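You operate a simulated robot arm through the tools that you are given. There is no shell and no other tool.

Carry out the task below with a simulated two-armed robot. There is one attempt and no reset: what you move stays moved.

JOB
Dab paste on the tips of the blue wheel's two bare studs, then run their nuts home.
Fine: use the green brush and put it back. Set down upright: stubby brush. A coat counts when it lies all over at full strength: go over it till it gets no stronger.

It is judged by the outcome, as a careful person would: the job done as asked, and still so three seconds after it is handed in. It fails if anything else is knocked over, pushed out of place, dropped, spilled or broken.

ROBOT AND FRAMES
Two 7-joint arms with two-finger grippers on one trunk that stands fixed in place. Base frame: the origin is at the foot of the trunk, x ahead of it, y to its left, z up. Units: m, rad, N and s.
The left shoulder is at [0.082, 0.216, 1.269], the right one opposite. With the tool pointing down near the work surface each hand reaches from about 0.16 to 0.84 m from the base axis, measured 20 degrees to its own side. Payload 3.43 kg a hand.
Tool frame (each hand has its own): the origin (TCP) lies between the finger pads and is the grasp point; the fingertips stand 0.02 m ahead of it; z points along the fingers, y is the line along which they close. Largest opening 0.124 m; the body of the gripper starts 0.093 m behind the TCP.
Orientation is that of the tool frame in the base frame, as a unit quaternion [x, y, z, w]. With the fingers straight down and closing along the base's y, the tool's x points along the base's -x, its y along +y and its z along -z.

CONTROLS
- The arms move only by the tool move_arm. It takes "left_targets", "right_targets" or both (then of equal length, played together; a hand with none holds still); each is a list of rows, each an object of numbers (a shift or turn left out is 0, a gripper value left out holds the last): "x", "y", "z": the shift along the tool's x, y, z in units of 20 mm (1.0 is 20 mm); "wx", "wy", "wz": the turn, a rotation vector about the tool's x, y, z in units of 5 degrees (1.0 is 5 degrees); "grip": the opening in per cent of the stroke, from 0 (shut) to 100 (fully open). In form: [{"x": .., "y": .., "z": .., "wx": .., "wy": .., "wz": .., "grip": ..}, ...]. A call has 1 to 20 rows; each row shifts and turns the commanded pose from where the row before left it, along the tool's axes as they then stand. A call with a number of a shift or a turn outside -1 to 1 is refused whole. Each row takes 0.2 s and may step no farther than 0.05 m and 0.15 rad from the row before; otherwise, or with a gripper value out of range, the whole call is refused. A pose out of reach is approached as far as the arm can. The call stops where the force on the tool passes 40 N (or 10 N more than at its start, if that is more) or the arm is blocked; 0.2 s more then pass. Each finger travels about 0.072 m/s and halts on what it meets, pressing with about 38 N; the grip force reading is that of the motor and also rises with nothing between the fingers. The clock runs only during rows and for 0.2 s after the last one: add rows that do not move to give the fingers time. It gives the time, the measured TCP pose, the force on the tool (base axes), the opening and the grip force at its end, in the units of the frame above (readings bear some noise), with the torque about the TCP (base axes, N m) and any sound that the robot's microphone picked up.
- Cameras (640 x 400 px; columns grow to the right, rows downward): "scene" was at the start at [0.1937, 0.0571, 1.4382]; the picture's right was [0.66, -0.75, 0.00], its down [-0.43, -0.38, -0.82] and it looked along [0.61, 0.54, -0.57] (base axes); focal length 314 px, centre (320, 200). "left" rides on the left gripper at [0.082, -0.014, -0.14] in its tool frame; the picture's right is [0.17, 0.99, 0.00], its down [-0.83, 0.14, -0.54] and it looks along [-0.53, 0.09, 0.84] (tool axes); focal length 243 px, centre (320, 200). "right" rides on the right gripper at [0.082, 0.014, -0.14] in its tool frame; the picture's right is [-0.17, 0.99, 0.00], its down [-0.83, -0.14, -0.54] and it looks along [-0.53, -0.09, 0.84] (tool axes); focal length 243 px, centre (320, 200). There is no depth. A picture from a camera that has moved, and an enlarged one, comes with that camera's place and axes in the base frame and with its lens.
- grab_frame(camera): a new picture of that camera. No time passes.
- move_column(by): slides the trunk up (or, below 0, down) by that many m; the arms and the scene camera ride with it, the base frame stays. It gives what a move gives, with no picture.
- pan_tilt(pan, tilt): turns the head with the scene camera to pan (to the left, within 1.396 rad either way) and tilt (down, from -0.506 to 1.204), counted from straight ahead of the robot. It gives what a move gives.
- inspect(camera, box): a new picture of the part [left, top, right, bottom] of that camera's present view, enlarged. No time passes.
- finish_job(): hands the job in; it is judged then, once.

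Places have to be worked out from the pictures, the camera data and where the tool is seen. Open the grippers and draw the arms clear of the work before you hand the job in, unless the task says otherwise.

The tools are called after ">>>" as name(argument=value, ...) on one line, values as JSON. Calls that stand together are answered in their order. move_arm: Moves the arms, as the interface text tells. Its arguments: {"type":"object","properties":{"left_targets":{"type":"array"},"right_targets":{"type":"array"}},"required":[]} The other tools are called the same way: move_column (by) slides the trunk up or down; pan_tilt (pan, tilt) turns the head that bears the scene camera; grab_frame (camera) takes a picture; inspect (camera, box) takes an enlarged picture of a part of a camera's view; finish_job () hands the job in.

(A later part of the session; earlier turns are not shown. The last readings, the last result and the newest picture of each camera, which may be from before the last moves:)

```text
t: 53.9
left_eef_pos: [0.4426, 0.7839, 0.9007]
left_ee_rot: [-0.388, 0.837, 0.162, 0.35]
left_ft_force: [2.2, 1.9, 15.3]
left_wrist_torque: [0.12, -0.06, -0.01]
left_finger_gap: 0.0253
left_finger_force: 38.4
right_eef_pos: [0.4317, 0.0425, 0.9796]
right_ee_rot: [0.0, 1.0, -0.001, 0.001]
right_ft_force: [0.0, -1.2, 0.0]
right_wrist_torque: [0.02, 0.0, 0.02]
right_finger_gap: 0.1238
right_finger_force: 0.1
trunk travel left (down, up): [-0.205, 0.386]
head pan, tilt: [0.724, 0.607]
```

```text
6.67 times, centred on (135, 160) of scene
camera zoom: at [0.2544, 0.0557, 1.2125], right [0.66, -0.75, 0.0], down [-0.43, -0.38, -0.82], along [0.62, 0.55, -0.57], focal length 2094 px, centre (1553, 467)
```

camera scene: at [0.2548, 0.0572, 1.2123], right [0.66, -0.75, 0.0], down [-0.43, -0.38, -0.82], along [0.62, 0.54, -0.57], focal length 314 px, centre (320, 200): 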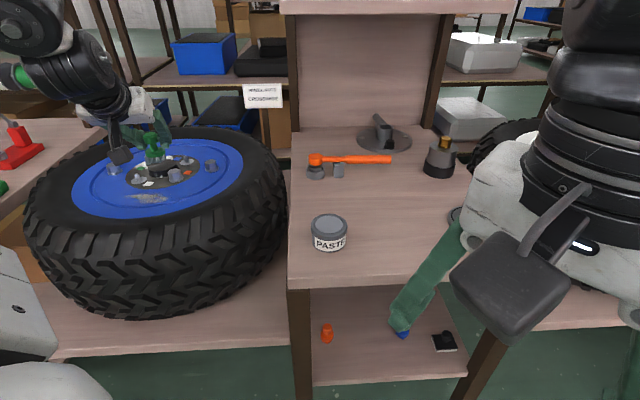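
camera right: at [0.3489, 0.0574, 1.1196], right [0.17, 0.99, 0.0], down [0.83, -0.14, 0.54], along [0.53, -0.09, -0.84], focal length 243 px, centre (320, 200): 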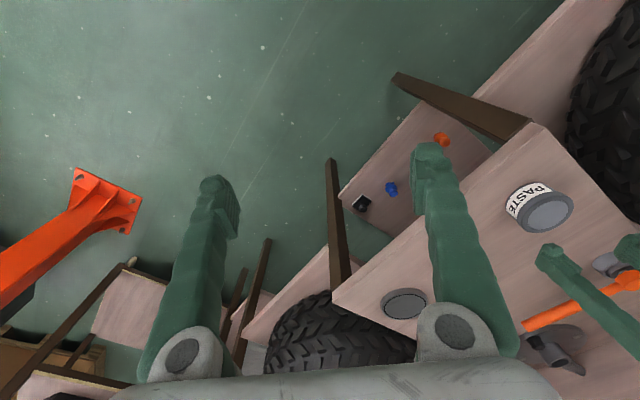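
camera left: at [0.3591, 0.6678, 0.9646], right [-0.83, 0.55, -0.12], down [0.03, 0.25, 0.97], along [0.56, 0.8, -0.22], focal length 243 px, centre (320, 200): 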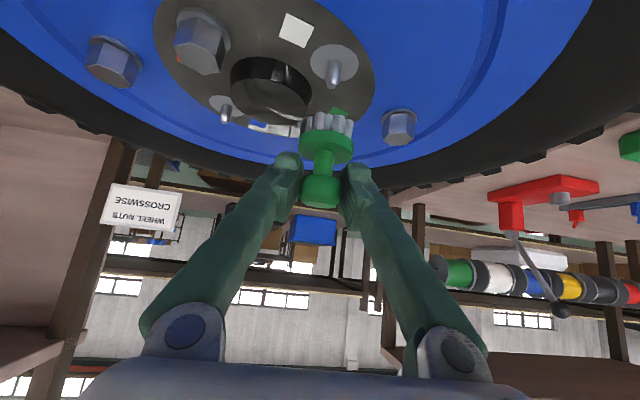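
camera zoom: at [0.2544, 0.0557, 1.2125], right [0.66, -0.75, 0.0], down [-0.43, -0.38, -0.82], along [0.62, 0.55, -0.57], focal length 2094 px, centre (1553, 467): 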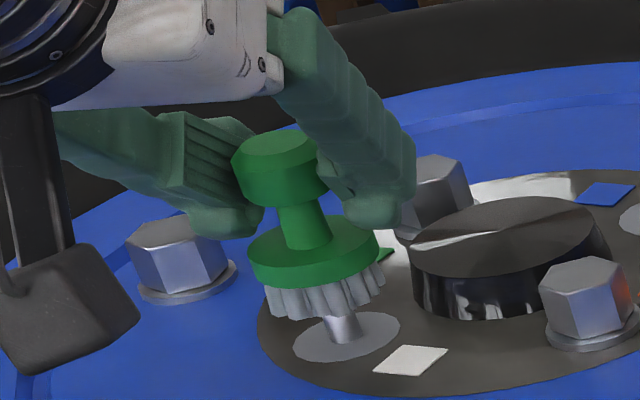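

Contact with 15 N. I'll ease a touch and make wiping strokes of ±6 mm across the tip in both directions.

>>> move_arm(left_targets=[{"x": -0.03, "z": -0.03}, {"y": 0.3}, {"y": -0.3}, {"y": -0.3}, {"y": 0.3}, {"x": -0.21, "z": 0.21}, {"x": 0.21, "z": -0.21}, {"x": 0.21, "z": -0.21}, {"x": -0.21, "z": 0.21}, {"y": 0.3}, {"y": -0.3}, {"y": -0.3}, {"y": 0.3}, {}])

>>> inspect(camera="left", box=[270, 50, 390, 170])

```text
t: 56.9
left_eef_pos: [0.443, 0.783, 0.8998]
left_ee_rot: [-0.389, 0.838, 0.161, 0.348]
left_ft_force: [5.6, -4.5, 19.3]
left_wrist_torque: [-0.16, -0.31, -0.04]
left_finger_gap: 0.0253
left_finger_force: 37.9
right_eef_pos: [0.4302, 0.0419, 0.9793]
right_ee_rot: [0.001, 1.0, 0.001, 0.001]
right_ft_force: [-0.5, 0.4, 0.6]
right_wrist_torque: [-0.01, -0.01, 0.0]
right_finger_gap: 0.124
right_finger_force: 0.1
trunk travel left (down, up): [-0.205, 0.386]
head pan, tilt: [0.724, 0.607]
```

```text
3.33 times, centred on (330, 110) of left
camera zoom: at [0.3526, 0.6534, 0.9408], right [-0.83, 0.55, -0.12], down [0.03, 0.25, 0.97], along [0.56, 0.8, -0.22], focal length 809 px, centre (287, 500)
```

zoom: 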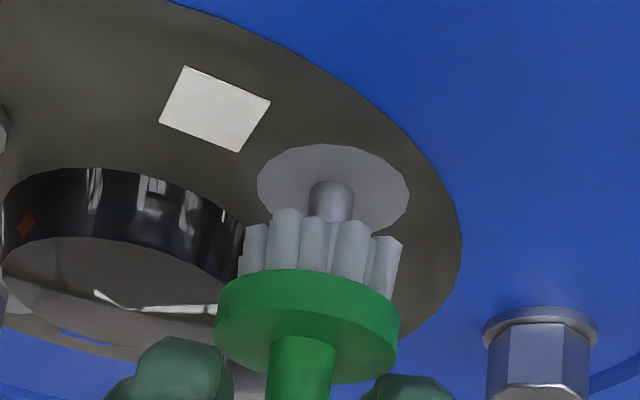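

Raise 20 mm to inspect the coat on the tip.

>>> move_arm(left_targets=[{"x": -0.1, "z": -0.1}, {"x": -0.3, "z": -0.3}, {"x": -0.3, "z": -0.3}, {}])

>>> inspect(camera="left", box=[280, 40, 380, 140])

>>> inspect(camera="scene", box=[110, 150, 160, 190])

```text
t: 57.9
left_eef_pos: [0.4425, 0.7831, 0.9171]
left_ee_rot: [-0.389, 0.838, 0.161, 0.347]
left_ft_force: [0.3, -0.3, -0.9]
left_wrist_torque: [0.0, 0.01, 0.0]
left_finger_gap: 0.0249
left_finger_force: 38.3
right_eef_pos: [0.4309, 0.0446, 0.9812]
right_ee_rot: [-0.001, 1.0, 0.0, -0.001]
right_ft_force: [-0.3, 0.4, -0.5]
right_wrist_torque: [0.0, 0.0, -0.02]
right_finger_gap: 0.1241
right_finger_force: 0.2
trunk travel left (down, up): [-0.205, 0.386]
head pan, tilt: [0.724, 0.607]
```

```text
4.00 times, centred on (330, 90) of left
camera zoom: at [0.3524, 0.6548, 0.9585], right [-0.83, 0.55, -0.12], down [0.03, 0.25, 0.97], along [0.56, 0.8, -0.22], focal length 970 px, centre (280, 640)
```

zoom: 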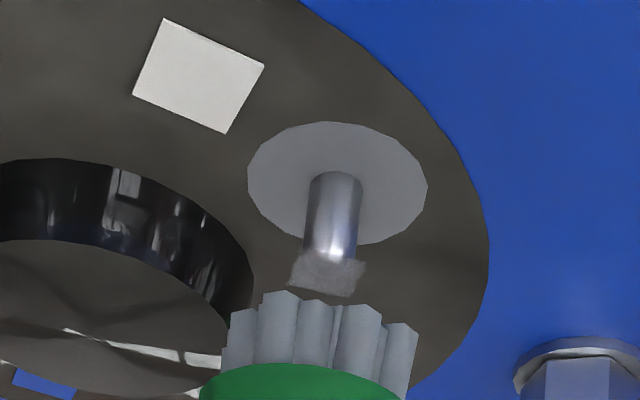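

```text
10.00 times, centred on (135, 170) of scene
camera zoom: at [0.2553, 0.0574, 1.2121], right [0.66, -0.75, 0.0], down [-0.43, -0.38, -0.82], along [0.61, 0.54, -0.57], focal length 3142 px, centre (2170, 500)
```

zoom: 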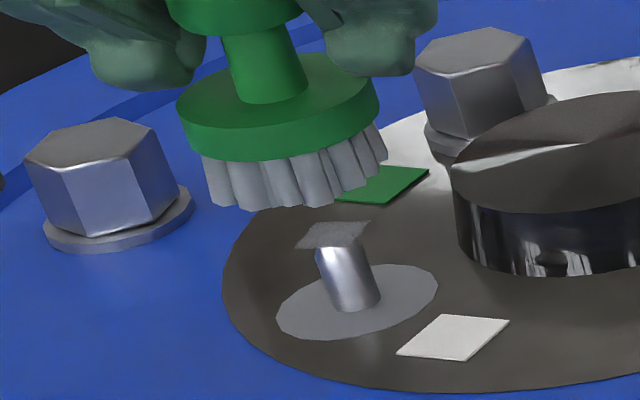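

A semi-transparent coat patch now sits on the tip; it needs more strength. Going back down and wiping longer.

>>> move_arm(left_targets=[{"x": 0.25, "z": 0.25}, {"x": 0.25, "z": 0.25}, {"x": 0.12, "z": 0.12}, {"y": 0.35}, {"y": -0.35}, {"y": -0.35}, {"y": 0.35}, {"x": -0.25, "z": 0.25}, {"x": 0.25, "z": -0.25}, {"x": 0.25, "z": -0.25}, {"x": -0.25, "z": 0.25}, {"y": 0.35}, {"y": -0.35}, {"y": -0.35}, {"y": 0.35}, {"x": -0.25, "z": 0.25}, {"x": 0.25, "z": -0.25}, {"x": 0.25, "z": -0.25}, {"x": -0.25, "z": 0.25}, {}])

>>> move_arm(left_targets=[{"x": -0.1, "z": -0.1}, {"x": -0.3, "z": -0.3}, {"x": -0.3, "z": -0.3}, {}])

>>> inspect(camera="left", box=[280, 40, 380, 140])

>>> inspect(camera="scene", box=[110, 150, 160, 190])

```text
t: 62.1
left_eef_pos: [0.4433, 0.7828, 0.9006]
left_ee_rot: [-0.389, 0.839, 0.16, 0.346]
left_ft_force: [1.4, -0.4, -1.1]
left_wrist_torque: [0.01, -0.01, 0.01]
left_finger_gap: 0.025
left_finger_force: 37.6
right_eef_pos: [0.4305, 0.0437, 0.9797]
right_ee_rot: [0.0, 1.0, 0.0, 0.0]
right_ft_force: [0.4, 0.0, 0.3]
right_wrist_torque: [0.02, -0.01, -0.01]
right_finger_gap: 0.1244
right_finger_force: 0.1
trunk travel left (down, up): [-0.205, 0.386]
head pan, tilt: [0.724, 0.607]
```

```text
t: 63.1
left_eef_pos: [0.4441, 0.7844, 0.921]
left_ee_rot: [-0.389, 0.838, 0.161, 0.347]
left_ft_force: [-0.2, 0.1, -0.3]
left_wrist_torque: [-0.02, 0.0, 0.02]
left_finger_gap: 0.0248
left_finger_force: 38.1
right_eef_pos: [0.4316, 0.0437, 0.9801]
right_ee_rot: [0.0, 1.0, 0.0, 0.0]
right_ft_force: [0.4, -0.4, -0.9]
right_wrist_torque: [-0.02, 0.0, -0.03]
right_finger_gap: 0.1239
right_finger_force: 0.0
trunk travel left (down, up): [-0.205, 0.386]
head pan, tilt: [0.724, 0.607]
```

```text
4.00 times, centred on (330, 90) of left
camera zoom: at [0.3537, 0.6557, 0.962], right [-0.83, 0.55, -0.12], down [0.03, 0.25, 0.97], along [0.56, 0.8, -0.22], focal length 970 px, centre (280, 640)
```

zoom: 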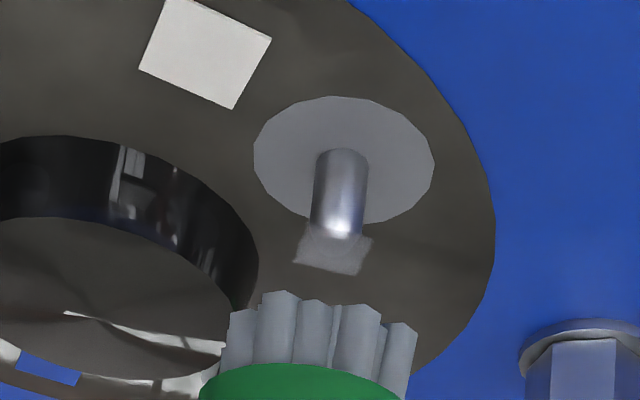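

```text
10.00 times, centred on (135, 170) of scene
camera zoom: at [0.2551, 0.0572, 1.2122], right [0.66, -0.75, 0.0], down [-0.43, -0.38, -0.82], along [0.61, 0.54, -0.57], focal length 3142 px, centre (2170, 500)
```

zoom: 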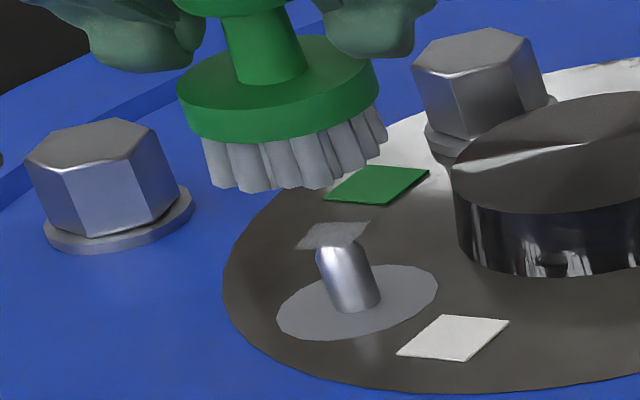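

The second pass barely touched (no force). Going down 3 mm further this time and wiping again.

>>> move_arm(left_targets=[{"x": 0.3, "z": 0.3}, {"x": 0.3, "z": 0.3}, {"x": 0.1, "z": 0.1}, {"x": 0.1, "z": 0.1}, {}])

```text
t: 64.3
left_eef_pos: [0.4444, 0.7845, 0.8991]
left_ee_rot: [-0.389, 0.837, 0.162, 0.349]
left_ft_force: [1.0, 2.2, 10.1]
left_wrist_torque: [0.14, -0.02, -0.02]
left_finger_gap: 0.0251
left_finger_force: 38.3
right_eef_pos: [0.431, 0.042, 0.9793]
right_ee_rot: [0.0, 1.0, 0.0, 0.001]
right_ft_force: [0.1, -0.2, 0.2]
right_wrist_torque: [0.02, 0.02, 0.0]
right_finger_gap: 0.1242
right_finger_force: 0.1
trunk travel left (down, up): [-0.205, 0.386]
head pan, tilt: [0.724, 0.607]
```

Contact at 10 N. Now wiping strokes in place.

>>> move_arm(left_targets=[{"y": 0.3}, {"y": -0.3}, {"y": -0.3}, {"y": 0.3}, {"x": -0.2, "z": 0.2}, {"x": 0.2, "z": -0.2}, {"x": 0.2, "z": -0.2}, {"x": -0.2, "z": 0.2}, {"y": 0.3}, {"y": -0.3}, {"y": -0.3}, {"y": 0.3}, {"x": -0.2, "z": 0.2}, {"x": 0.2, "z": -0.2}, {"x": 0.2, "z": -0.2}, {"x": -0.2, "z": 0.2}, {}])

>>> move_arm(left_targets=[{"x": -0.1, "z": -0.1}, {"x": -0.3, "z": -0.3}, {"x": -0.3, "z": -0.3}, {}])

>>> inspect(camera="left", box=[280, 40, 380, 140])

>>> inspect(camera="scene", box=[110, 150, 160, 190])

```text
t: 67.9
left_eef_pos: [0.4406, 0.7818, 0.8994]
left_ee_rot: [-0.389, 0.838, 0.162, 0.347]
left_ft_force: [-4.5, -3.3, 15.3]
left_wrist_torque: [-0.17, 0.18, 0.01]
left_finger_gap: 0.0249
left_finger_force: 38.2
right_eef_pos: [0.4296, 0.0416, 0.9805]
right_ee_rot: [0.0, 1.0, 0.001, 0.001]
right_ft_force: [-0.5, -0.1, 0.1]
right_wrist_torque: [0.0, 0.02, 0.01]
right_finger_gap: 0.124
right_finger_force: 0.0
trunk travel left (down, up): [-0.205, 0.386]
head pan, tilt: [0.724, 0.607]
```

```text
t: 68.9
left_eef_pos: [0.444, 0.7828, 0.9158]
left_ee_rot: [-0.389, 0.838, 0.161, 0.346]
left_ft_force: [-0.5, -0.3, -0.4]
left_wrist_torque: [-0.01, -0.01, -0.01]
left_finger_gap: 0.0251
left_finger_force: 38.1
right_eef_pos: [0.4316, 0.0428, 0.979]
right_ee_rot: [0.0, 1.0, 0.0, 0.0]
right_ft_force: [-0.3, 0.0, -0.2]
right_wrist_torque: [0.04, 0.01, 0.0]
right_finger_gap: 0.1238
right_finger_force: 0.0
trunk travel left (down, up): [-0.205, 0.386]
head pan, tilt: [0.724, 0.607]
```

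```text
4.00 times, centred on (330, 90) of left
camera zoom: at [0.353, 0.6549, 0.958], right [-0.83, 0.55, -0.12], down [0.03, 0.25, 0.97], along [0.56, 0.8, -0.22], focal length 970 px, centre (280, 640)
```

zoom: 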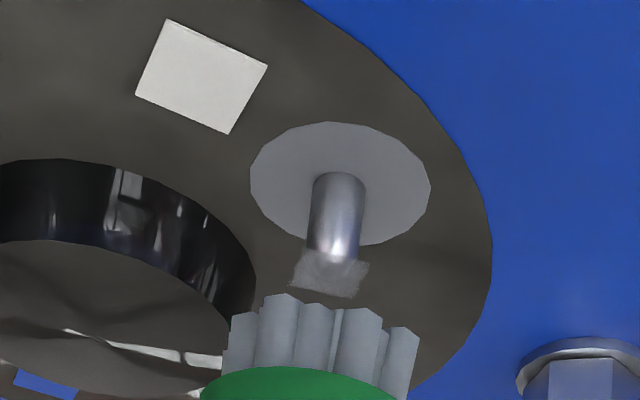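

```text
10.00 times, centred on (135, 170) of scene
camera zoom: at [0.2552, 0.0573, 1.2121], right [0.66, -0.75, 0.0], down [-0.43, -0.38, -0.82], along [0.61, 0.54, -0.57], focal length 3142 px, centre (2170, 500)
```

zoom: 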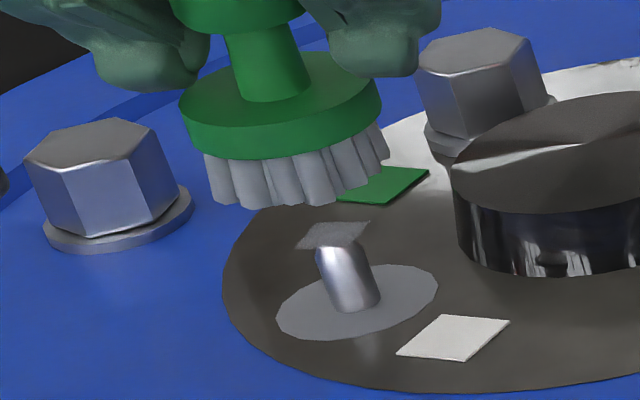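

The coat looks unchanged. Zooming closer to judge its strength.

>>> inspect(camera="left", box=[310, 75, 350, 120])

>>> inspect(camera="scene", box=[126, 166, 146, 184])

```text
8.89 times, centred on (330, 98) of left
camera zoom: at [0.353, 0.6549, 0.958], right [-0.83, 0.55, -0.12], down [0.03, 0.25, 0.97], along [0.56, 0.8, -0.22], focal length 2157 px, centre (231, 1111)
```

zoom: 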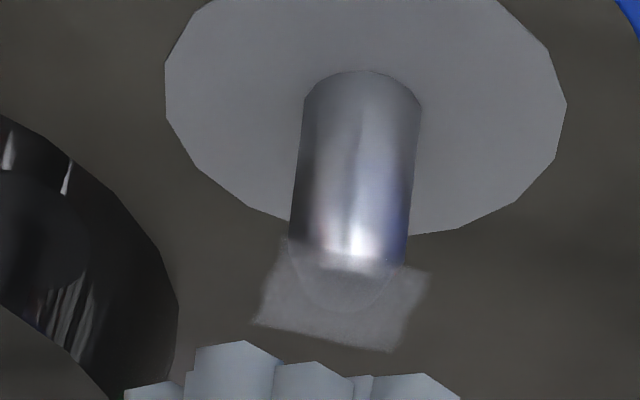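

```text
16.00 times, centred on (136, 175) of scene
camera zoom: at [0.2552, 0.0573, 1.2121], right [0.66, -0.75, 0.0], down [-0.43, -0.38, -0.82], along [0.61, 0.54, -0.57], focal length 5026 px, centre (3264, 600)
```

zoom: 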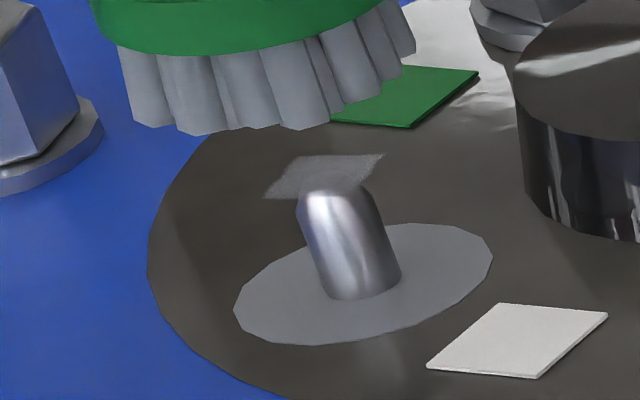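

Hard to tell whether this is full strength. I'll use the blue-mark stud to compare: raise, cross over the hub cap to above the blue-mark stud.

>>> move_arm(left_targets=[{"x": -0.4, "z": -0.4}, {"x": -0.4, "z": -0.4}, {"x": -0.4, "z": -0.4}, {"x": -0.483, "y": -0.77, "z": 0.483}, {"x": -0.483, "y": -0.77, "z": 0.483}, {"x": -0.483, "y": -0.77, "z": 0.483}, {"x": -0.483, "y": -0.77, "z": 0.483}, {"x": -0.483, "y": -0.77, "z": 0.483}, {"x": -0.483, "y": -0.77, "z": 0.483}, {}])

>>> grab_frame(camera="left")

>>> inspect(camera="scene", box=[90, 120, 230, 210])

```text
t: 71.1
left_eef_pos: [0.5655, 0.788, 0.9518]
left_ee_rot: [-0.389, 0.838, 0.161, 0.348]
left_ft_force: [-0.1, 0.1, -1.0]
left_wrist_torque: [0.01, -0.01, -0.04]
left_finger_gap: 0.025
left_finger_force: 38.0
right_eef_pos: [0.4307, 0.0418, 0.9812]
right_ee_rot: [-0.001, 1.0, -0.001, 0.002]
right_ft_force: [-0.4, 0.6, -0.7]
right_wrist_torque: [-0.01, -0.01, 0.02]
right_finger_gap: 0.1241
right_finger_force: 0.0
trunk travel left (down, up): [-0.205, 0.386]
head pan, tilt: [0.724, 0.607]
```

```text
taken
camera left: at [0.4763, 0.6595, 0.9928], right [-0.83, 0.55, -0.12], down [0.03, 0.25, 0.97], along [0.56, 0.8, -0.22], focal length 243 px, centre (320, 200)
```

left: 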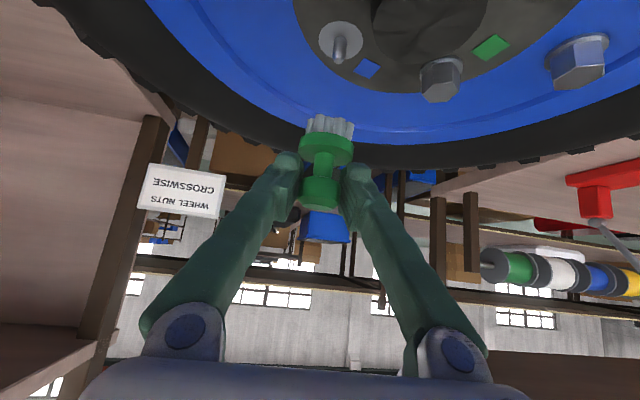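

```text
4.44 times, centred on (160, 165) of scene
camera zoom: at [0.2546, 0.057, 1.2123], right [0.66, -0.75, 0.0], down [-0.43, -0.38, -0.82], along [0.62, 0.54, -0.57], focal length 1396 px, centre (1031, 356)
```

zoom: 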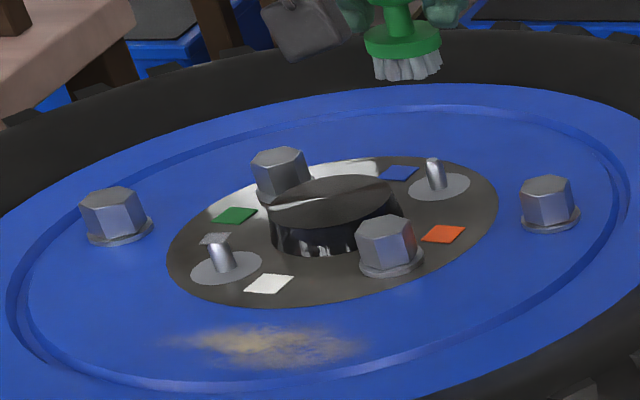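

Alignment looks close. Lower 32 mm and compare.

>>> move_arm(left_targets=[{"x": 0.38, "z": 0.38}, {"x": 0.38, "z": 0.38}, {"x": 0.38, "z": 0.38}, {}])

>>> inspect(camera="left", box=[270, 50, 390, 170])

>>> inspect(camera="scene", box=[150, 120, 220, 180])

```text
t: 72.1
left_eef_pos: [0.5672, 0.7882, 0.9191]
left_ee_rot: [-0.389, 0.838, 0.161, 0.346]
left_ft_force: [0.4, 0.1, 0.4]
left_wrist_torque: [-0.01, 0.03, 0.0]
left_finger_gap: 0.0251
left_finger_force: 38.1
right_eef_pos: [0.431, 0.0436, 0.9791]
right_ee_rot: [0.0, 1.0, -0.001, 0.0]
right_ft_force: [0.6, -0.9, 0.1]
right_wrist_torque: [0.03, 0.01, 0.03]
right_finger_gap: 0.1242
right_finger_force: 0.0
trunk travel left (down, up): [-0.205, 0.386]
head pan, tilt: [0.724, 0.607]
```

```text
3.33 times, centred on (330, 110) of left
camera zoom: at [0.477, 0.6593, 0.9599], right [-0.83, 0.55, -0.12], down [0.03, 0.25, 0.97], along [0.56, 0.8, -0.22], focal length 809 px, centre (287, 500)
```

zoom: 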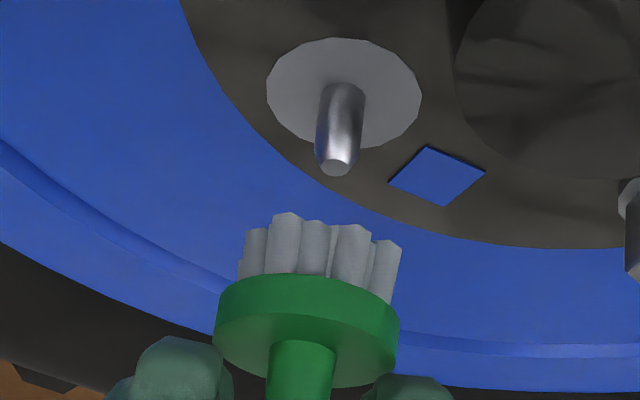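

```text
6.67 times, centred on (185, 150) of scene
camera zoom: at [0.255, 0.0569, 1.2122], right [0.66, -0.75, 0.0], down [-0.43, -0.38, -0.82], along [0.61, 0.54, -0.57], focal length 2094 px, centre (1220, 533)
```

zoom: 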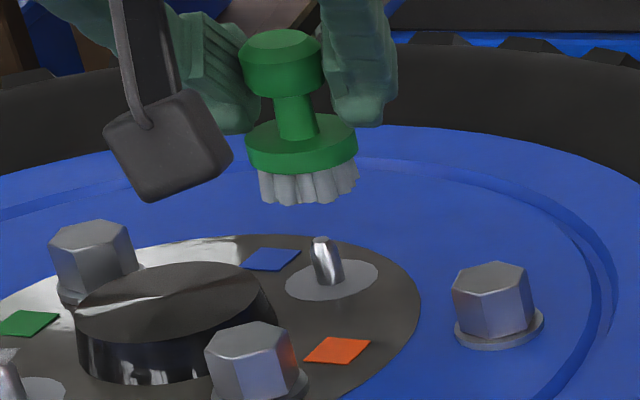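

Aligned within ~3 mm. A small lateral correction, then touch the tip once, lift and see how strong a single touch looks.

>>> move_arm(left_targets=[{"x": 0.25, "y": 0.1, "z": 0.25}, {"x": 0.2, "z": 0.2}, {"x": 0.1, "z": 0.1}, {"x": 0.08, "z": 0.08}, {"x": 0.08, "z": 0.08}, {}])

>>> inspect(camera="scene", box=[150, 120, 220, 180])

```text
t: 73.5
left_eef_pos: [0.5673, 0.7891, 0.8988]
left_ee_rot: [-0.389, 0.838, 0.161, 0.347]
left_ft_force: [1.1, 0.8, 1.5]
left_wrist_torque: [-0.01, 0.01, 0.0]
left_finger_gap: 0.025
left_finger_force: 37.7
right_eef_pos: [0.4315, 0.043, 0.9789]
right_ee_rot: [0.0, 1.0, 0.0, 0.0]
right_ft_force: [1.4, 0.2, -0.4]
right_wrist_torque: [-0.04, 0.01, 0.01]
right_finger_gap: 0.1244
right_finger_force: 0.2
trunk travel left (down, up): [-0.205, 0.386]
head pan, tilt: [0.724, 0.607]
```

```text
6.67 times, centred on (185, 150) of scene
camera zoom: at [0.2551, 0.057, 1.2122], right [0.66, -0.75, 0.0], down [-0.43, -0.38, -0.82], along [0.61, 0.54, -0.57], focal length 2094 px, centre (1220, 533)
```

zoom: 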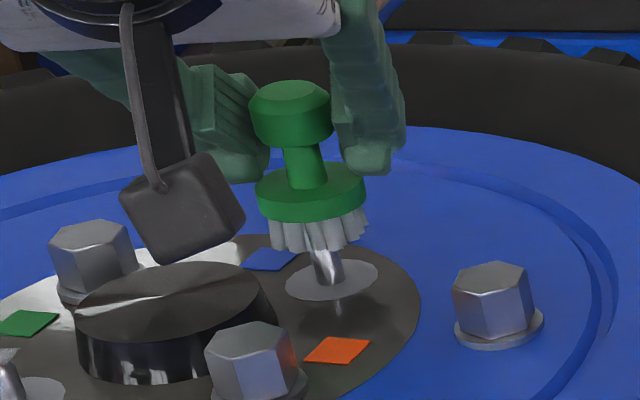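

No force yet. Quick raise to see whether any coat has appeared from this light approach.

>>> move_arm(left_targets=[{"x": -0.3, "z": -0.3}, {"x": -0.3, "z": -0.3}, {}])

>>> inspect(camera="scene", box=[160, 140, 210, 180])

>>> inspect(camera="left", box=[290, 60, 370, 130])

```text
t: 74.3
left_eef_pos: [0.5656, 0.7888, 0.916]
left_ee_rot: [-0.389, 0.839, 0.161, 0.346]
left_ft_force: [0.0, 0.3, -1.1]
left_wrist_torque: [0.01, -0.02, -0.01]
left_finger_gap: 0.025
left_finger_force: 37.7
right_eef_pos: [0.4309, 0.0429, 0.9792]
right_ee_rot: [0.0, 1.0, 0.0, 0.001]
right_ft_force: [-0.3, 0.1, 0.0]
right_wrist_torque: [0.01, 0.0, 0.06]
right_finger_gap: 0.1238
right_finger_force: 0.0
trunk travel left (down, up): [-0.205, 0.386]
head pan, tilt: [0.724, 0.607]
```

```text
10.00 times, centred on (185, 160) of scene
camera zoom: at [0.2552, 0.0572, 1.2122], right [0.66, -0.75, 0.0], down [-0.43, -0.38, -0.82], along [0.61, 0.54, -0.57], focal length 3142 px, centre (1670, 600)
```

zoom: 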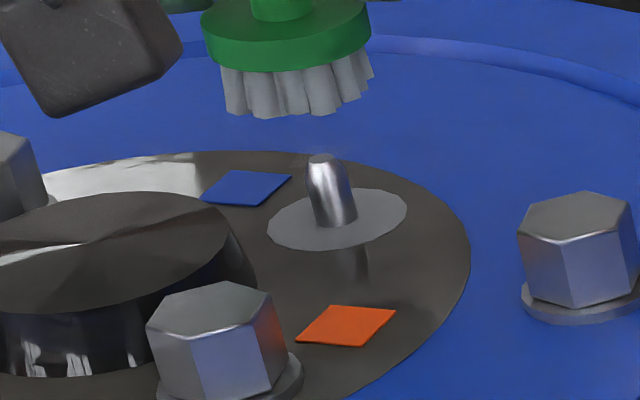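

```text
5.71 times, centred on (330, 95) of left
camera zoom: at [0.4754, 0.6604, 0.9572], right [-0.83, 0.55, -0.12], down [0.03, 0.25, 0.97], along [0.56, 0.8, -0.22], focal length 1386 px, centre (263, 800)
```

zoom: 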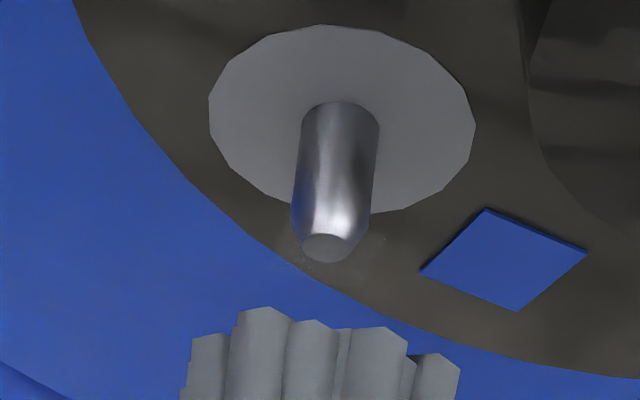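

A faint trace just began, so the coat builds with contact. Now press on with light contact and wipe.

>>> move_arm(left_targets=[{"x": 0.3, "z": 0.3}, {"x": 0.25, "z": 0.25}, {"x": 0.1, "z": 0.1}, {"x": 0.08, "z": 0.08}, {}])

>>> move_arm(left_targets=[{"y": 0.3}, {"y": -0.3}, {"y": -0.3}, {"y": 0.3}, {"x": -0.2, "z": 0.2}, {"x": 0.2, "z": -0.2}, {"x": 0.2, "z": -0.2}, {"x": -0.2, "z": 0.2}, {}])

>>> move_arm(left_targets=[{"x": -0.3, "z": -0.3}, {"x": -0.35, "z": -0.35}, {}])

>>> inspect(camera="scene", box=[160, 140, 210, 180])

>>> inspect(camera="left", box=[290, 60, 370, 130])

```text
t: 75.5
left_eef_pos: [0.5657, 0.7884, 0.8983]
left_ee_rot: [-0.39, 0.836, 0.163, 0.35]
left_ft_force: [-0.7, 0.7, 12.6]
left_wrist_torque: [-0.03, 0.01, 0.0]
left_finger_gap: 0.025
left_finger_force: 38.4
right_eef_pos: [0.4302, 0.0426, 0.9804]
right_ee_rot: [0.0, 1.0, 0.0, 0.001]
right_ft_force: [-1.0, 0.4, 0.2]
right_wrist_torque: [0.0, -0.02, -0.04]
right_finger_gap: 0.124
right_finger_force: 0.1
trunk travel left (down, up): [-0.205, 0.386]
head pan, tilt: [0.724, 0.607]
```

```text
t: 77.5
left_eef_pos: [0.5633, 0.7868, 0.8987]
left_ee_rot: [-0.39, 0.837, 0.162, 0.347]
left_ft_force: [-4.2, -4.9, 20.8]
left_wrist_torque: [-0.28, 0.19, 0.06]
left_finger_gap: 0.0254
left_finger_force: 38.1
right_eef_pos: [0.4294, 0.0408, 0.9813]
right_ee_rot: [0.0, 1.0, 0.001, 0.001]
right_ft_force: [0.7, 0.3, -0.9]
right_wrist_torque: [-0.01, 0.03, -0.02]
right_finger_gap: 0.124
right_finger_force: 0.0
trunk travel left (down, up): [-0.205, 0.386]
head pan, tilt: [0.724, 0.607]
```

```text
t: 78.3
left_eef_pos: [0.5664, 0.789, 0.9132]
left_ee_rot: [-0.389, 0.839, 0.161, 0.345]
left_ft_force: [-0.3, 0.0, -1.1]
left_wrist_torque: [0.02, 0.01, 0.01]
left_finger_gap: 0.0252
left_finger_force: 38.0
right_eef_pos: [0.4306, 0.0438, 0.9794]
right_ee_rot: [0.0, 1.0, 0.0, 0.0]
right_ft_force: [0.1, -0.2, 0.1]
right_wrist_torque: [-0.04, 0.02, 0.0]
right_finger_gap: 0.1242
right_finger_force: 0.1
trunk travel left (down, up): [-0.205, 0.386]
head pan, tilt: [0.724, 0.607]
```

```text
10.00 times, centred on (185, 160) of scene
camera zoom: at [0.2556, 0.0578, 1.212], right [0.66, -0.75, 0.0], down [-0.43, -0.38, -0.82], along [0.61, 0.54, -0.57], focal length 3142 px, centre (1670, 600)
```

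zoom: 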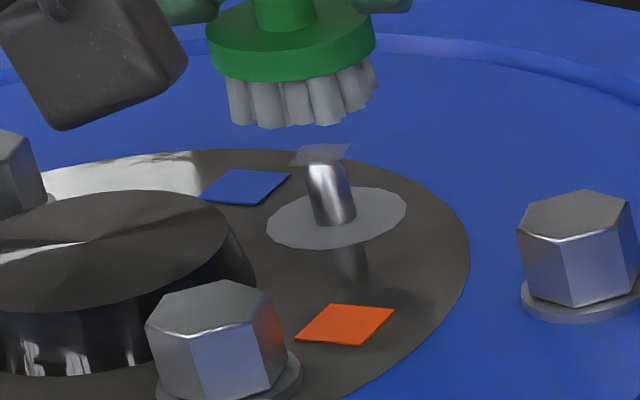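

```text
5.71 times, centred on (330, 95) of left
camera zoom: at [0.4756, 0.6602, 0.9541], right [-0.83, 0.55, -0.12], down [0.03, 0.25, 0.97], along [0.56, 0.8, -0.22], focal length 1386 px, centre (263, 800)
```

zoom: 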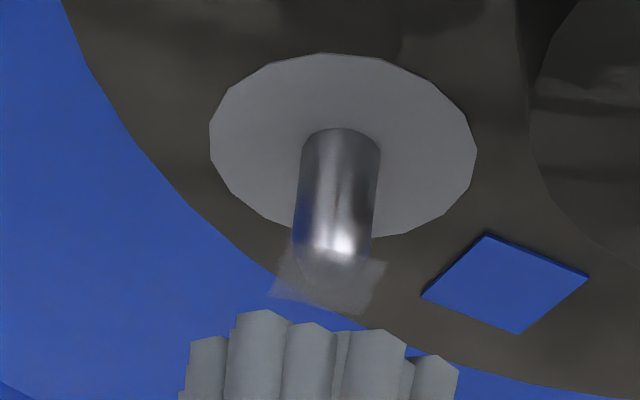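

The coat here is now about as strong. Another pass to see whether it grows.

>>> move_arm(left_targets=[{"x": 0.3, "z": 0.3}, {"x": 0.25, "z": 0.25}, {"x": 0.07, "z": 0.07}, {"y": 0.3}, {"y": -0.3}, {"y": -0.3}, {"y": 0.3}, {"x": -0.2, "z": 0.2}, {"x": 0.2, "z": -0.2}, {"x": 0.2, "z": -0.2}, {"x": -0.2, "z": 0.2}, {"y": 0.3}, {"y": -0.3}, {"y": -0.3}, {"y": 0.3}, {"x": -0.2, "z": 0.2}, {"x": 0.2, "z": -0.2}, {"x": 0.2, "z": -0.2}, {"x": -0.2, "z": 0.2}, {}])

>>> move_arm(left_targets=[{"x": -0.3, "z": -0.3}, {"x": -0.35, "z": -0.35}, {}])

>>> inspect(camera="scene", box=[160, 140, 210, 180])

>>> inspect(camera="left", box=[290, 60, 370, 130])

```text
t: 82.5
left_eef_pos: [0.5641, 0.7872, 0.8976]
left_ee_rot: [-0.389, 0.838, 0.161, 0.347]
left_ft_force: [-3.2, -3.6, 12.1]
left_wrist_torque: [-0.19, 0.16, 0.04]
left_finger_gap: 0.025
left_finger_force: 38.1
right_eef_pos: [0.4302, 0.0415, 0.9811]
right_ee_rot: [0.0, 1.0, 0.0, 0.001]
right_ft_force: [0.0, -0.2, 0.0]
right_wrist_torque: [-0.01, 0.03, -0.03]
right_finger_gap: 0.124
right_finger_force: 0.0
trunk travel left (down, up): [-0.205, 0.386]
head pan, tilt: [0.724, 0.607]
```

```text
t: 83.3
left_eef_pos: [0.5668, 0.7886, 0.9134]
left_ee_rot: [-0.389, 0.838, 0.161, 0.346]
left_ft_force: [-0.2, 0.0, -0.8]
left_wrist_torque: [0.0, -0.02, 0.02]
left_finger_gap: 0.0251
left_finger_force: 37.4
right_eef_pos: [0.4328, 0.0439, 0.9803]
right_ee_rot: [0.0, 1.0, -0.001, 0.0]
right_ft_force: [-0.2, 0.3, -0.2]
right_wrist_torque: [0.0, -0.01, 0.01]
right_finger_gap: 0.1242
right_finger_force: 0.0
trunk travel left (down, up): [-0.205, 0.386]
head pan, tilt: [0.724, 0.607]
```

```text
10.00 times, centred on (185, 160) of scene
camera zoom: at [0.2554, 0.0576, 1.2121], right [0.66, -0.75, 0.0], down [-0.43, -0.38, -0.82], along [0.61, 0.54, -0.57], focal length 3142 px, centre (1670, 600)
```

zoom: 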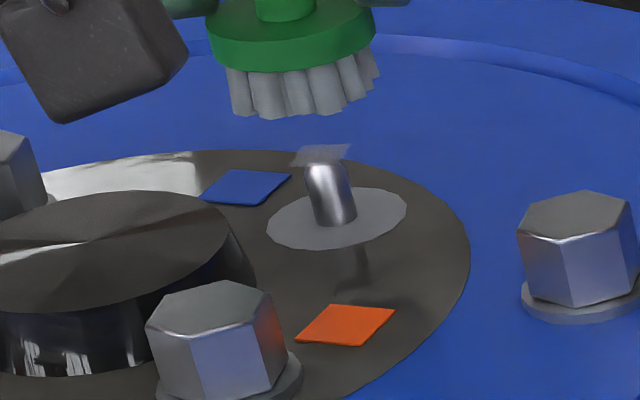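

```text
5.71 times, centred on (330, 95) of left
camera zoom: at [0.476, 0.6601, 0.9557], right [-0.83, 0.55, -0.12], down [0.03, 0.25, 0.97], along [0.56, 0.8, -0.22], focal length 1386 px, centre (263, 800)
```

zoom: 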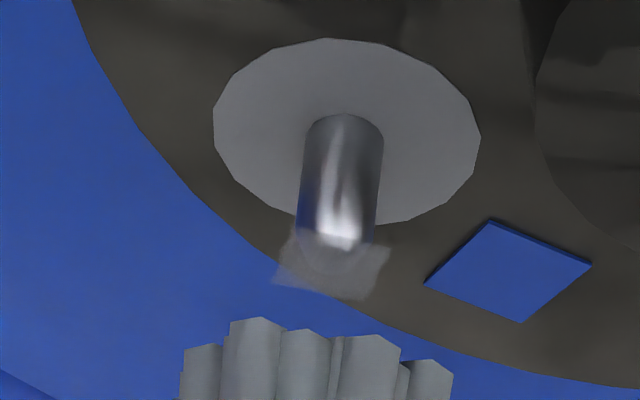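

Zooming much closer for a before/after comparison, then one more pass.

>>> inspect(camera="left", box=[316, 92, 346, 116])

>>> move_arm(left_targets=[{"x": 0.3, "z": 0.3}, {"x": 0.25, "z": 0.25}, {"x": 0.07, "z": 0.07}, {"y": 0.4}, {"y": -0.4}, {"y": -0.4}, {"y": 0.4}, {"x": -0.25, "z": 0.25}, {"x": 0.25, "z": -0.25}, {"x": 0.25, "z": -0.25}, {"x": -0.25, "z": 0.25}, {"y": 0.4}, {"y": -0.4}, {"y": -0.4}, {"y": 0.4}, {"x": -0.25, "z": 0.25}, {"x": 0.25, "z": -0.25}, {"x": 0.25, "z": -0.25}, {"x": -0.25, "z": 0.25}, {}])

>>> move_arm(left_targets=[{"x": -0.3, "z": -0.3}, {"x": -0.35, "z": -0.35}, {}])

>>> inspect(camera="left", box=[316, 92, 346, 116])

>>> inspect(camera="scene", box=[182, 148, 202, 164])

>>> inspect(camera="scene", box=[127, 168, 147, 184])

```text
16.00 times, centred on (331, 104) of left
camera zoom: at [0.476, 0.6601, 0.9557], right [-0.83, 0.55, -0.12], down [0.03, 0.25, 0.97], along [0.56, 0.8, -0.22], focal length 3882 px, centre (144, 1736)
```

zoom: 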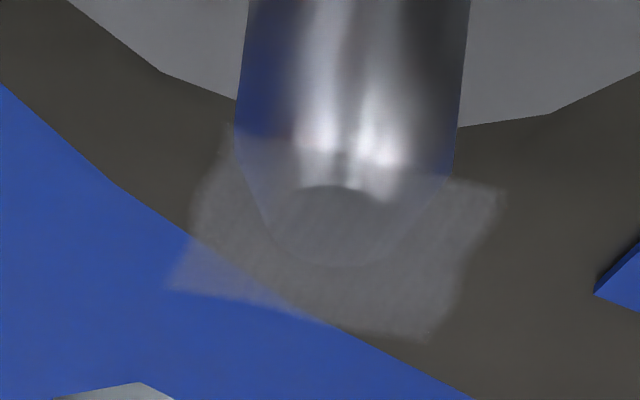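

```text
t: 87.5
left_eef_pos: [0.5644, 0.788, 0.8968]
left_ee_rot: [-0.388, 0.839, 0.159, 0.347]
left_ft_force: [-1.3, -1.6, 3.4]
left_wrist_torque: [-0.05, 0.05, -0.02]
left_finger_gap: 0.0252
left_finger_force: 37.9
right_eef_pos: [0.4307, 0.0431, 0.9794]
right_ee_rot: [0.0, 1.0, 0.0, 0.001]
right_ft_force: [-0.8, -0.4, 0.8]
right_wrist_torque: [0.01, 0.02, 0.02]
right_finger_gap: 0.124
right_finger_force: 0.0
trunk travel left (down, up): [-0.205, 0.386]
head pan, tilt: [0.724, 0.607]
```

```text
t: 88.3
left_eef_pos: [0.5662, 0.7889, 0.914]
left_ee_rot: [-0.389, 0.838, 0.161, 0.346]
left_ft_force: [0.4, 0.1, -0.4]
left_wrist_torque: [-0.02, -0.01, -0.01]
left_finger_gap: 0.025
left_finger_force: 37.9
right_eef_pos: [0.4326, 0.0435, 0.9797]
right_ee_rot: [0.0, 1.0, 0.0, 0.0]
right_ft_force: [-0.8, -0.3, -0.9]
right_wrist_torque: [0.0, 0.03, 0.01]
right_finger_gap: 0.1239
right_finger_force: 0.1
trunk travel left (down, up): [-0.205, 0.386]
head pan, tilt: [0.724, 0.607]
```

```text
16.00 times, centred on (331, 104) of left
camera zoom: at [0.4754, 0.6604, 0.9565], right [-0.83, 0.55, -0.12], down [0.03, 0.25, 0.97], along [0.56, 0.8, -0.22], focal length 3882 px, centre (144, 1736)
```

zoom: 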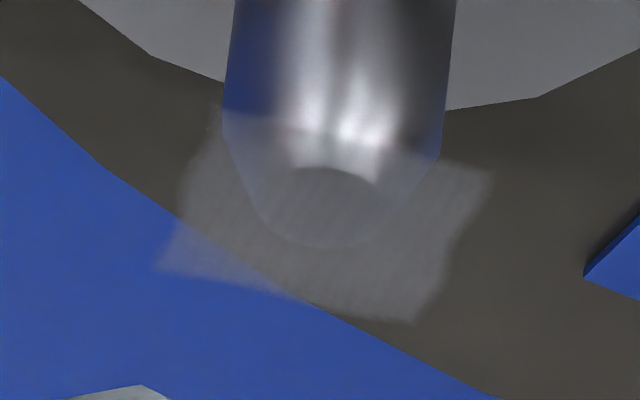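

```text
16.00 times, centred on (192, 156) of scene
camera zoom: at [0.2552, 0.0573, 1.2121], right [0.66, -0.75, 0.0], down [-0.43, -0.38, -0.82], along [0.61, 0.54, -0.57], focal length 5026 px, centre (2368, 904)
```

zoom: 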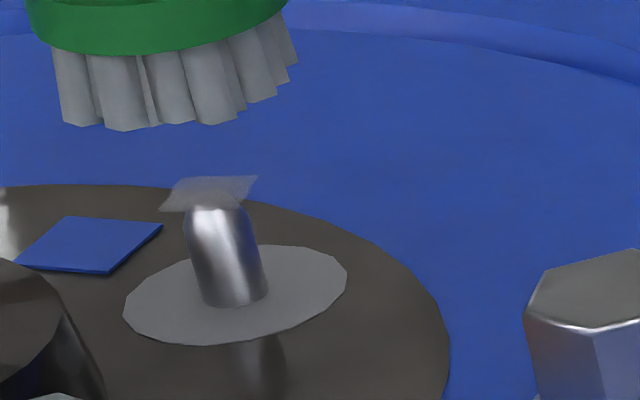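

```text
16.00 times, centred on (137, 176) of scene
camera zoom: at [0.2552, 0.0573, 1.2121], right [0.66, -0.75, 0.0], down [-0.43, -0.38, -0.82], along [0.61, 0.54, -0.57], focal length 5026 px, centre (3248, 584)
```

zoom: 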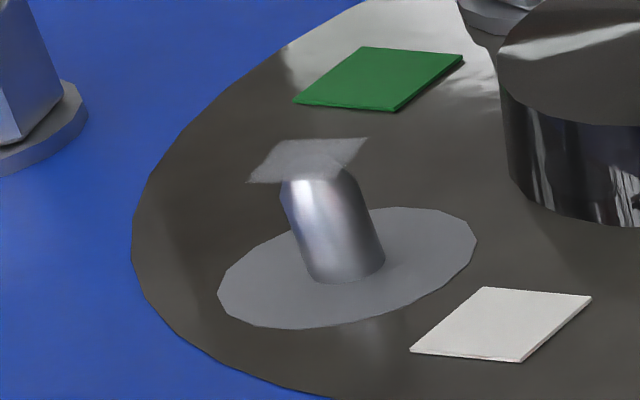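

The coat is still translucent, perhaps limited by the load left on the brush. I'll re-dip: raise, return along the earlier route, undoing the yaw.

>>> move_arm(left_targets=[{"x": -0.43, "z": -0.43}, {"x": -0.43, "z": -0.43}, {"x": -0.43, "z": -0.43}, {"x": 0.36, "y": -0.38, "z": -0.36}, {"x": 0.728, "y": -0.765, "z": -0.728}, {"x": 0.728, "y": -0.765, "z": -0.728}, {"x": 0.728, "y": -0.765, "z": -0.728}, {"x": 0.728, "y": -0.765, "z": -0.728}, {"x": 0.728, "y": -0.765, "z": -0.728}, {"x": 0.728, "y": -0.765, "z": -0.728}, {"x": 0.728, "y": -0.765, "z": -0.728}, {"x": 0.728, "y": -0.765, "z": -0.728}, {"x": 0.728, "y": -0.765, "z": -0.728}, {"x": 0.36, "y": -0.38, "z": -0.36}, {}])

>>> move_arm(left_targets=[{"wx": 0.707, "wz": 0.707}, {"wx": 0.707, "wz": 0.707}, {"wx": 0.707, "wz": 0.707}, {"wx": 0.707, "wz": 0.707}, {"wx": 0.707, "wz": 0.707}, {"wx": 0.707, "wz": 0.707}, {"wx": 0.707, "wz": 0.707}, {"wx": 0.707, "wz": 0.707}, {"wx": 0.707, "wz": 0.707}, {"wx": 0.6, "wz": 0.6}, {}])

>>> grab_frame(camera="left")

>>> inspect(camera="scene", box=[90, 120, 330, 260])

```text
t: 91.5
left_eef_pos: [0.5602, 0.6826, 0.9501]
left_ee_rot: [-0.389, 0.838, 0.161, 0.347]
left_ft_force: [0.2, -0.6, -1.7]
left_wrist_torque: [0.0, -0.02, -0.03]
left_finger_gap: 0.0254
left_finger_force: 37.2
left hand out of reach, approached as far as the arm can: row 8, 9, 10, 11, 12, 13, 14
right_eef_pos: [0.4316, 0.0439, 0.9804]
right_ee_rot: [0.0, 1.0, 0.0, 0.001]
right_ft_force: [0.0, -0.5, -0.5]
right_wrist_torque: [0.02, 0.01, -0.01]
right_finger_gap: 0.1239
right_finger_force: 0.0
trunk travel left (down, up): [-0.205, 0.386]
head pan, tilt: [0.724, 0.607]
```

```text
t: 93.9
left_eef_pos: [0.5602, 0.6822, 0.9523]
left_ee_rot: [-0.005, 0.924, 0.002, 0.383]
left_ft_force: [0.2, -0.1, -1.2]
left_wrist_torque: [-0.01, 0.02, -0.01]
left_finger_gap: 0.0252
left_finger_force: 38.4
right_eef_pos: [0.4311, 0.0431, 0.9807]
right_ee_rot: [0.0, 1.0, 0.0, 0.0]
right_ft_force: [-0.2, 0.5, 0.6]
right_wrist_torque: [0.01, 0.01, 0.04]
right_finger_gap: 0.1238
right_finger_force: 0.1
trunk travel left (down, up): [-0.205, 0.386]
head pan, tilt: [0.724, 0.607]
```

```text
taken
camera left: at [0.4033, 0.6669, 0.9938], right [-0.13, 0.98, -0.12], down [0.21, 0.14, 0.97], along [0.97, 0.1, -0.22], focal length 243 px, centre (320, 200)
```

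left: 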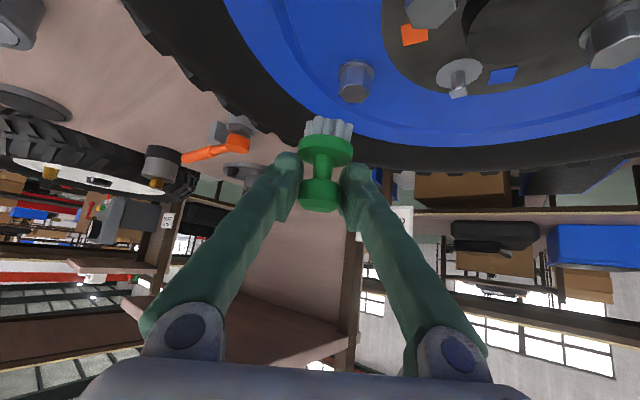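

```text
2.67 times, centred on (210, 190) of scene
camera zoom: at [0.255, 0.057, 1.2122], right [0.66, -0.75, 0.0], down [-0.43, -0.38, -0.82], along [0.61, 0.54, -0.57], focal length 838 px, centre (613, 227)
```

zoom: 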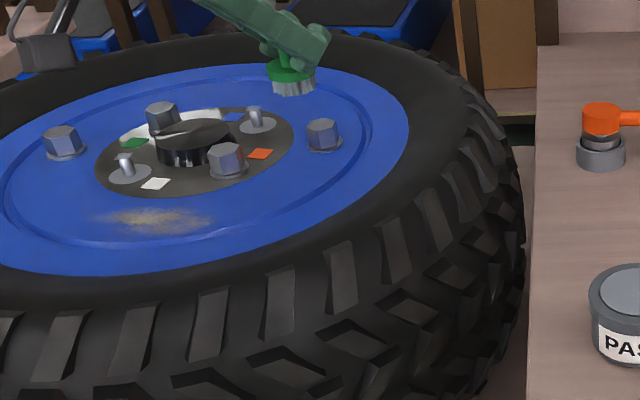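

Yaw is back to 0. Moving to above the can.

>>> move_arm(left_targets=[{"x": -0.07, "y": -0.47, "z": 0.07}, {"x": -0.137, "y": -0.946, "z": 0.137}, {"x": -0.137, "y": -0.946, "z": 0.137}, {"x": -0.137, "y": -0.946, "z": 0.137}, {"x": -0.137, "y": -0.946, "z": 0.137}, {"x": -0.137, "y": -0.946, "z": 0.137}, {"x": -0.137, "y": -0.946, "z": 0.137}, {"x": -0.137, "y": -0.946, "z": 0.137}, {"x": -0.137, "y": -0.946, "z": 0.137}, {"x": -0.137, "y": -0.946, "z": 0.137}, {"x": -0.137, "y": -0.946, "z": 0.137}, {"x": -0.137, "y": -0.946, "z": 0.137}, {"x": -0.137, "y": -0.946, "z": 0.137}, {"x": -0.137, "y": -0.946, "z": 0.137}, {"x": -0.137, "y": -0.946, "z": 0.137}, {"x": -0.137, "y": -0.946, "z": 0.137}, {"x": -0.137, "y": -0.946, "z": 0.137}, {"x": -0.07, "y": -0.47, "z": 0.07}, {}])

>>> grab_frame(camera="left")

>>> inspect(camera="scene", box=[280, 170, 380, 260])

```text
t: 97.9
left_eef_pos: [0.6295, 0.3624, 0.9504]
left_ee_rot: [-0.006, 0.924, 0.003, 0.381]
left_ft_force: [0.3, 0.2, -0.9]
left_wrist_torque: [-0.01, 0.0, 0.0]
left_finger_gap: 0.0252
left_finger_force: 38.5
right_eef_pos: [0.432, 0.0429, 0.9795]
right_ee_rot: [0.0, 1.0, 0.0, 0.0]
right_ft_force: [0.8, -0.3, -0.4]
right_wrist_torque: [-0.01, -0.01, 0.01]
right_finger_gap: 0.1235
right_finger_force: 0.0
trunk travel left (down, up): [-0.205, 0.386]
head pan, tilt: [0.724, 0.607]
```

```text
taken
camera left: at [0.4723, 0.3461, 0.9926], right [-0.13, 0.98, -0.12], down [0.21, 0.14, 0.97], along [0.97, 0.1, -0.22], focal length 243 px, centre (320, 200)
```

left: 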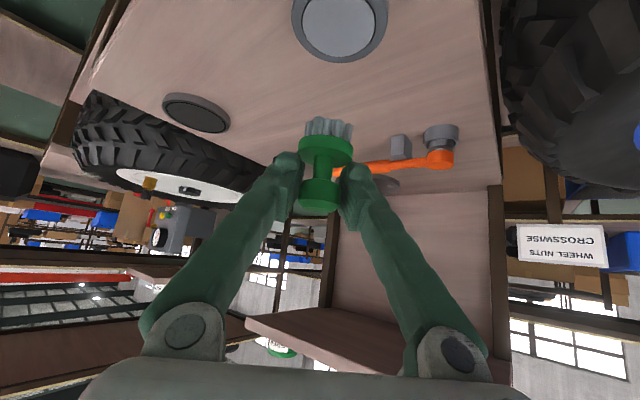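

```text
4.44 times, centred on (330, 215) of scene
camera zoom: at [0.2551, 0.0572, 1.2122], right [0.66, -0.75, 0.0], down [-0.43, -0.38, -0.82], along [0.61, 0.54, -0.57], focal length 1396 px, centre (276, 133)
```

zoom: 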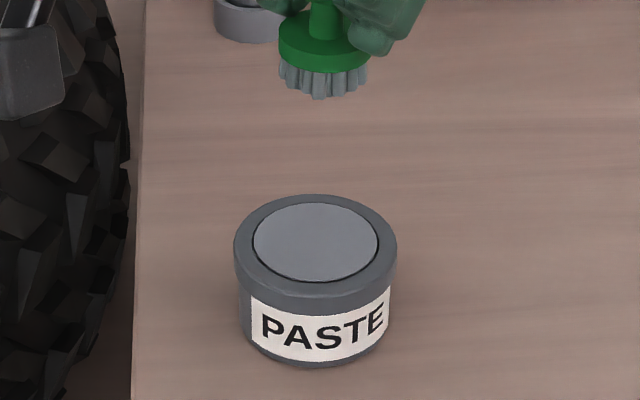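

Descend onto the paste: 75 mm, then small steps.

>>> move_arm(left_targets=[{"x": 0.399, "z": 0.359}, {"x": 0.399, "z": 0.359}, {"x": 0.399, "z": 0.359}, {"x": 0.399, "z": 0.359}, {"x": 0.399, "z": 0.359}, {"x": 0.399, "z": 0.359}, {"x": 0.399, "z": 0.359}, {"x": 0.07, "z": 0.07}, {"x": 0.07, "z": 0.07}, {}])

>>> inspect(camera="left", box=[250, 20, 410, 150])

```text
t: 100.1
left_eef_pos: [0.624, 0.3614, 0.8727]
left_ee_rot: [-0.005, 0.924, 0.001, 0.383]
left_ft_force: [0.5, 0.2, -1.2]
left_wrist_torque: [0.0, 0.02, 0.0]
left_finger_gap: 0.0251
left_finger_force: 37.6
right_eef_pos: [0.4309, 0.043, 0.9806]
right_ee_rot: [0.0, 1.0, 0.0, 0.0]
right_ft_force: [-0.6, 0.5, -0.6]
right_wrist_torque: [-0.01, 0.0, -0.01]
right_finger_gap: 0.1239
right_finger_force: 0.1
trunk travel left (down, up): [-0.205, 0.386]
head pan, tilt: [0.724, 0.607]
```

```text
3.08 times, centred on (330, 85) of left
camera zoom: at [0.4682, 0.3467, 0.9144], right [-0.13, 0.98, -0.12], down [0.2, 0.14, 0.97], along [0.97, 0.1, -0.22], focal length 746 px, centre (289, 554)
```

zoom: 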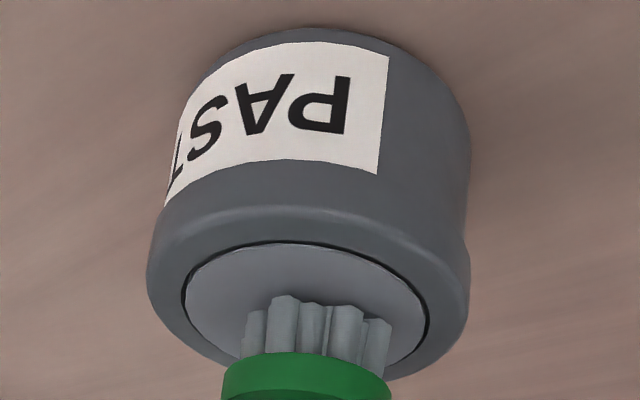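

Almost there. Small steps down.

>>> move_arm(left_targets=[{"x": 0.05, "z": 0.05}, {"x": 0.05, "z": 0.05}, {"x": 0.05, "z": 0.05}, {}])

```text
t: 101.1
left_eef_pos: [0.6244, 0.3617, 0.87]
left_ee_rot: [-0.006, 0.923, 0.002, 0.385]
left_ft_force: [-0.7, 5.2, 17.9]
left_wrist_torque: [0.21, -0.26, 0.09]
left_finger_gap: 0.0248
left_finger_force: 37.7
right_eef_pos: [0.4312, 0.0439, 0.9809]
right_ee_rot: [0.0, 1.0, 0.0, 0.001]
right_ft_force: [0.0, -0.8, -1.3]
right_wrist_torque: [-0.01, -0.04, 0.01]
right_finger_gap: 0.1239
right_finger_force: 0.0
trunk travel left (down, up): [-0.205, 0.386]
head pan, tilt: [0.724, 0.607]
```

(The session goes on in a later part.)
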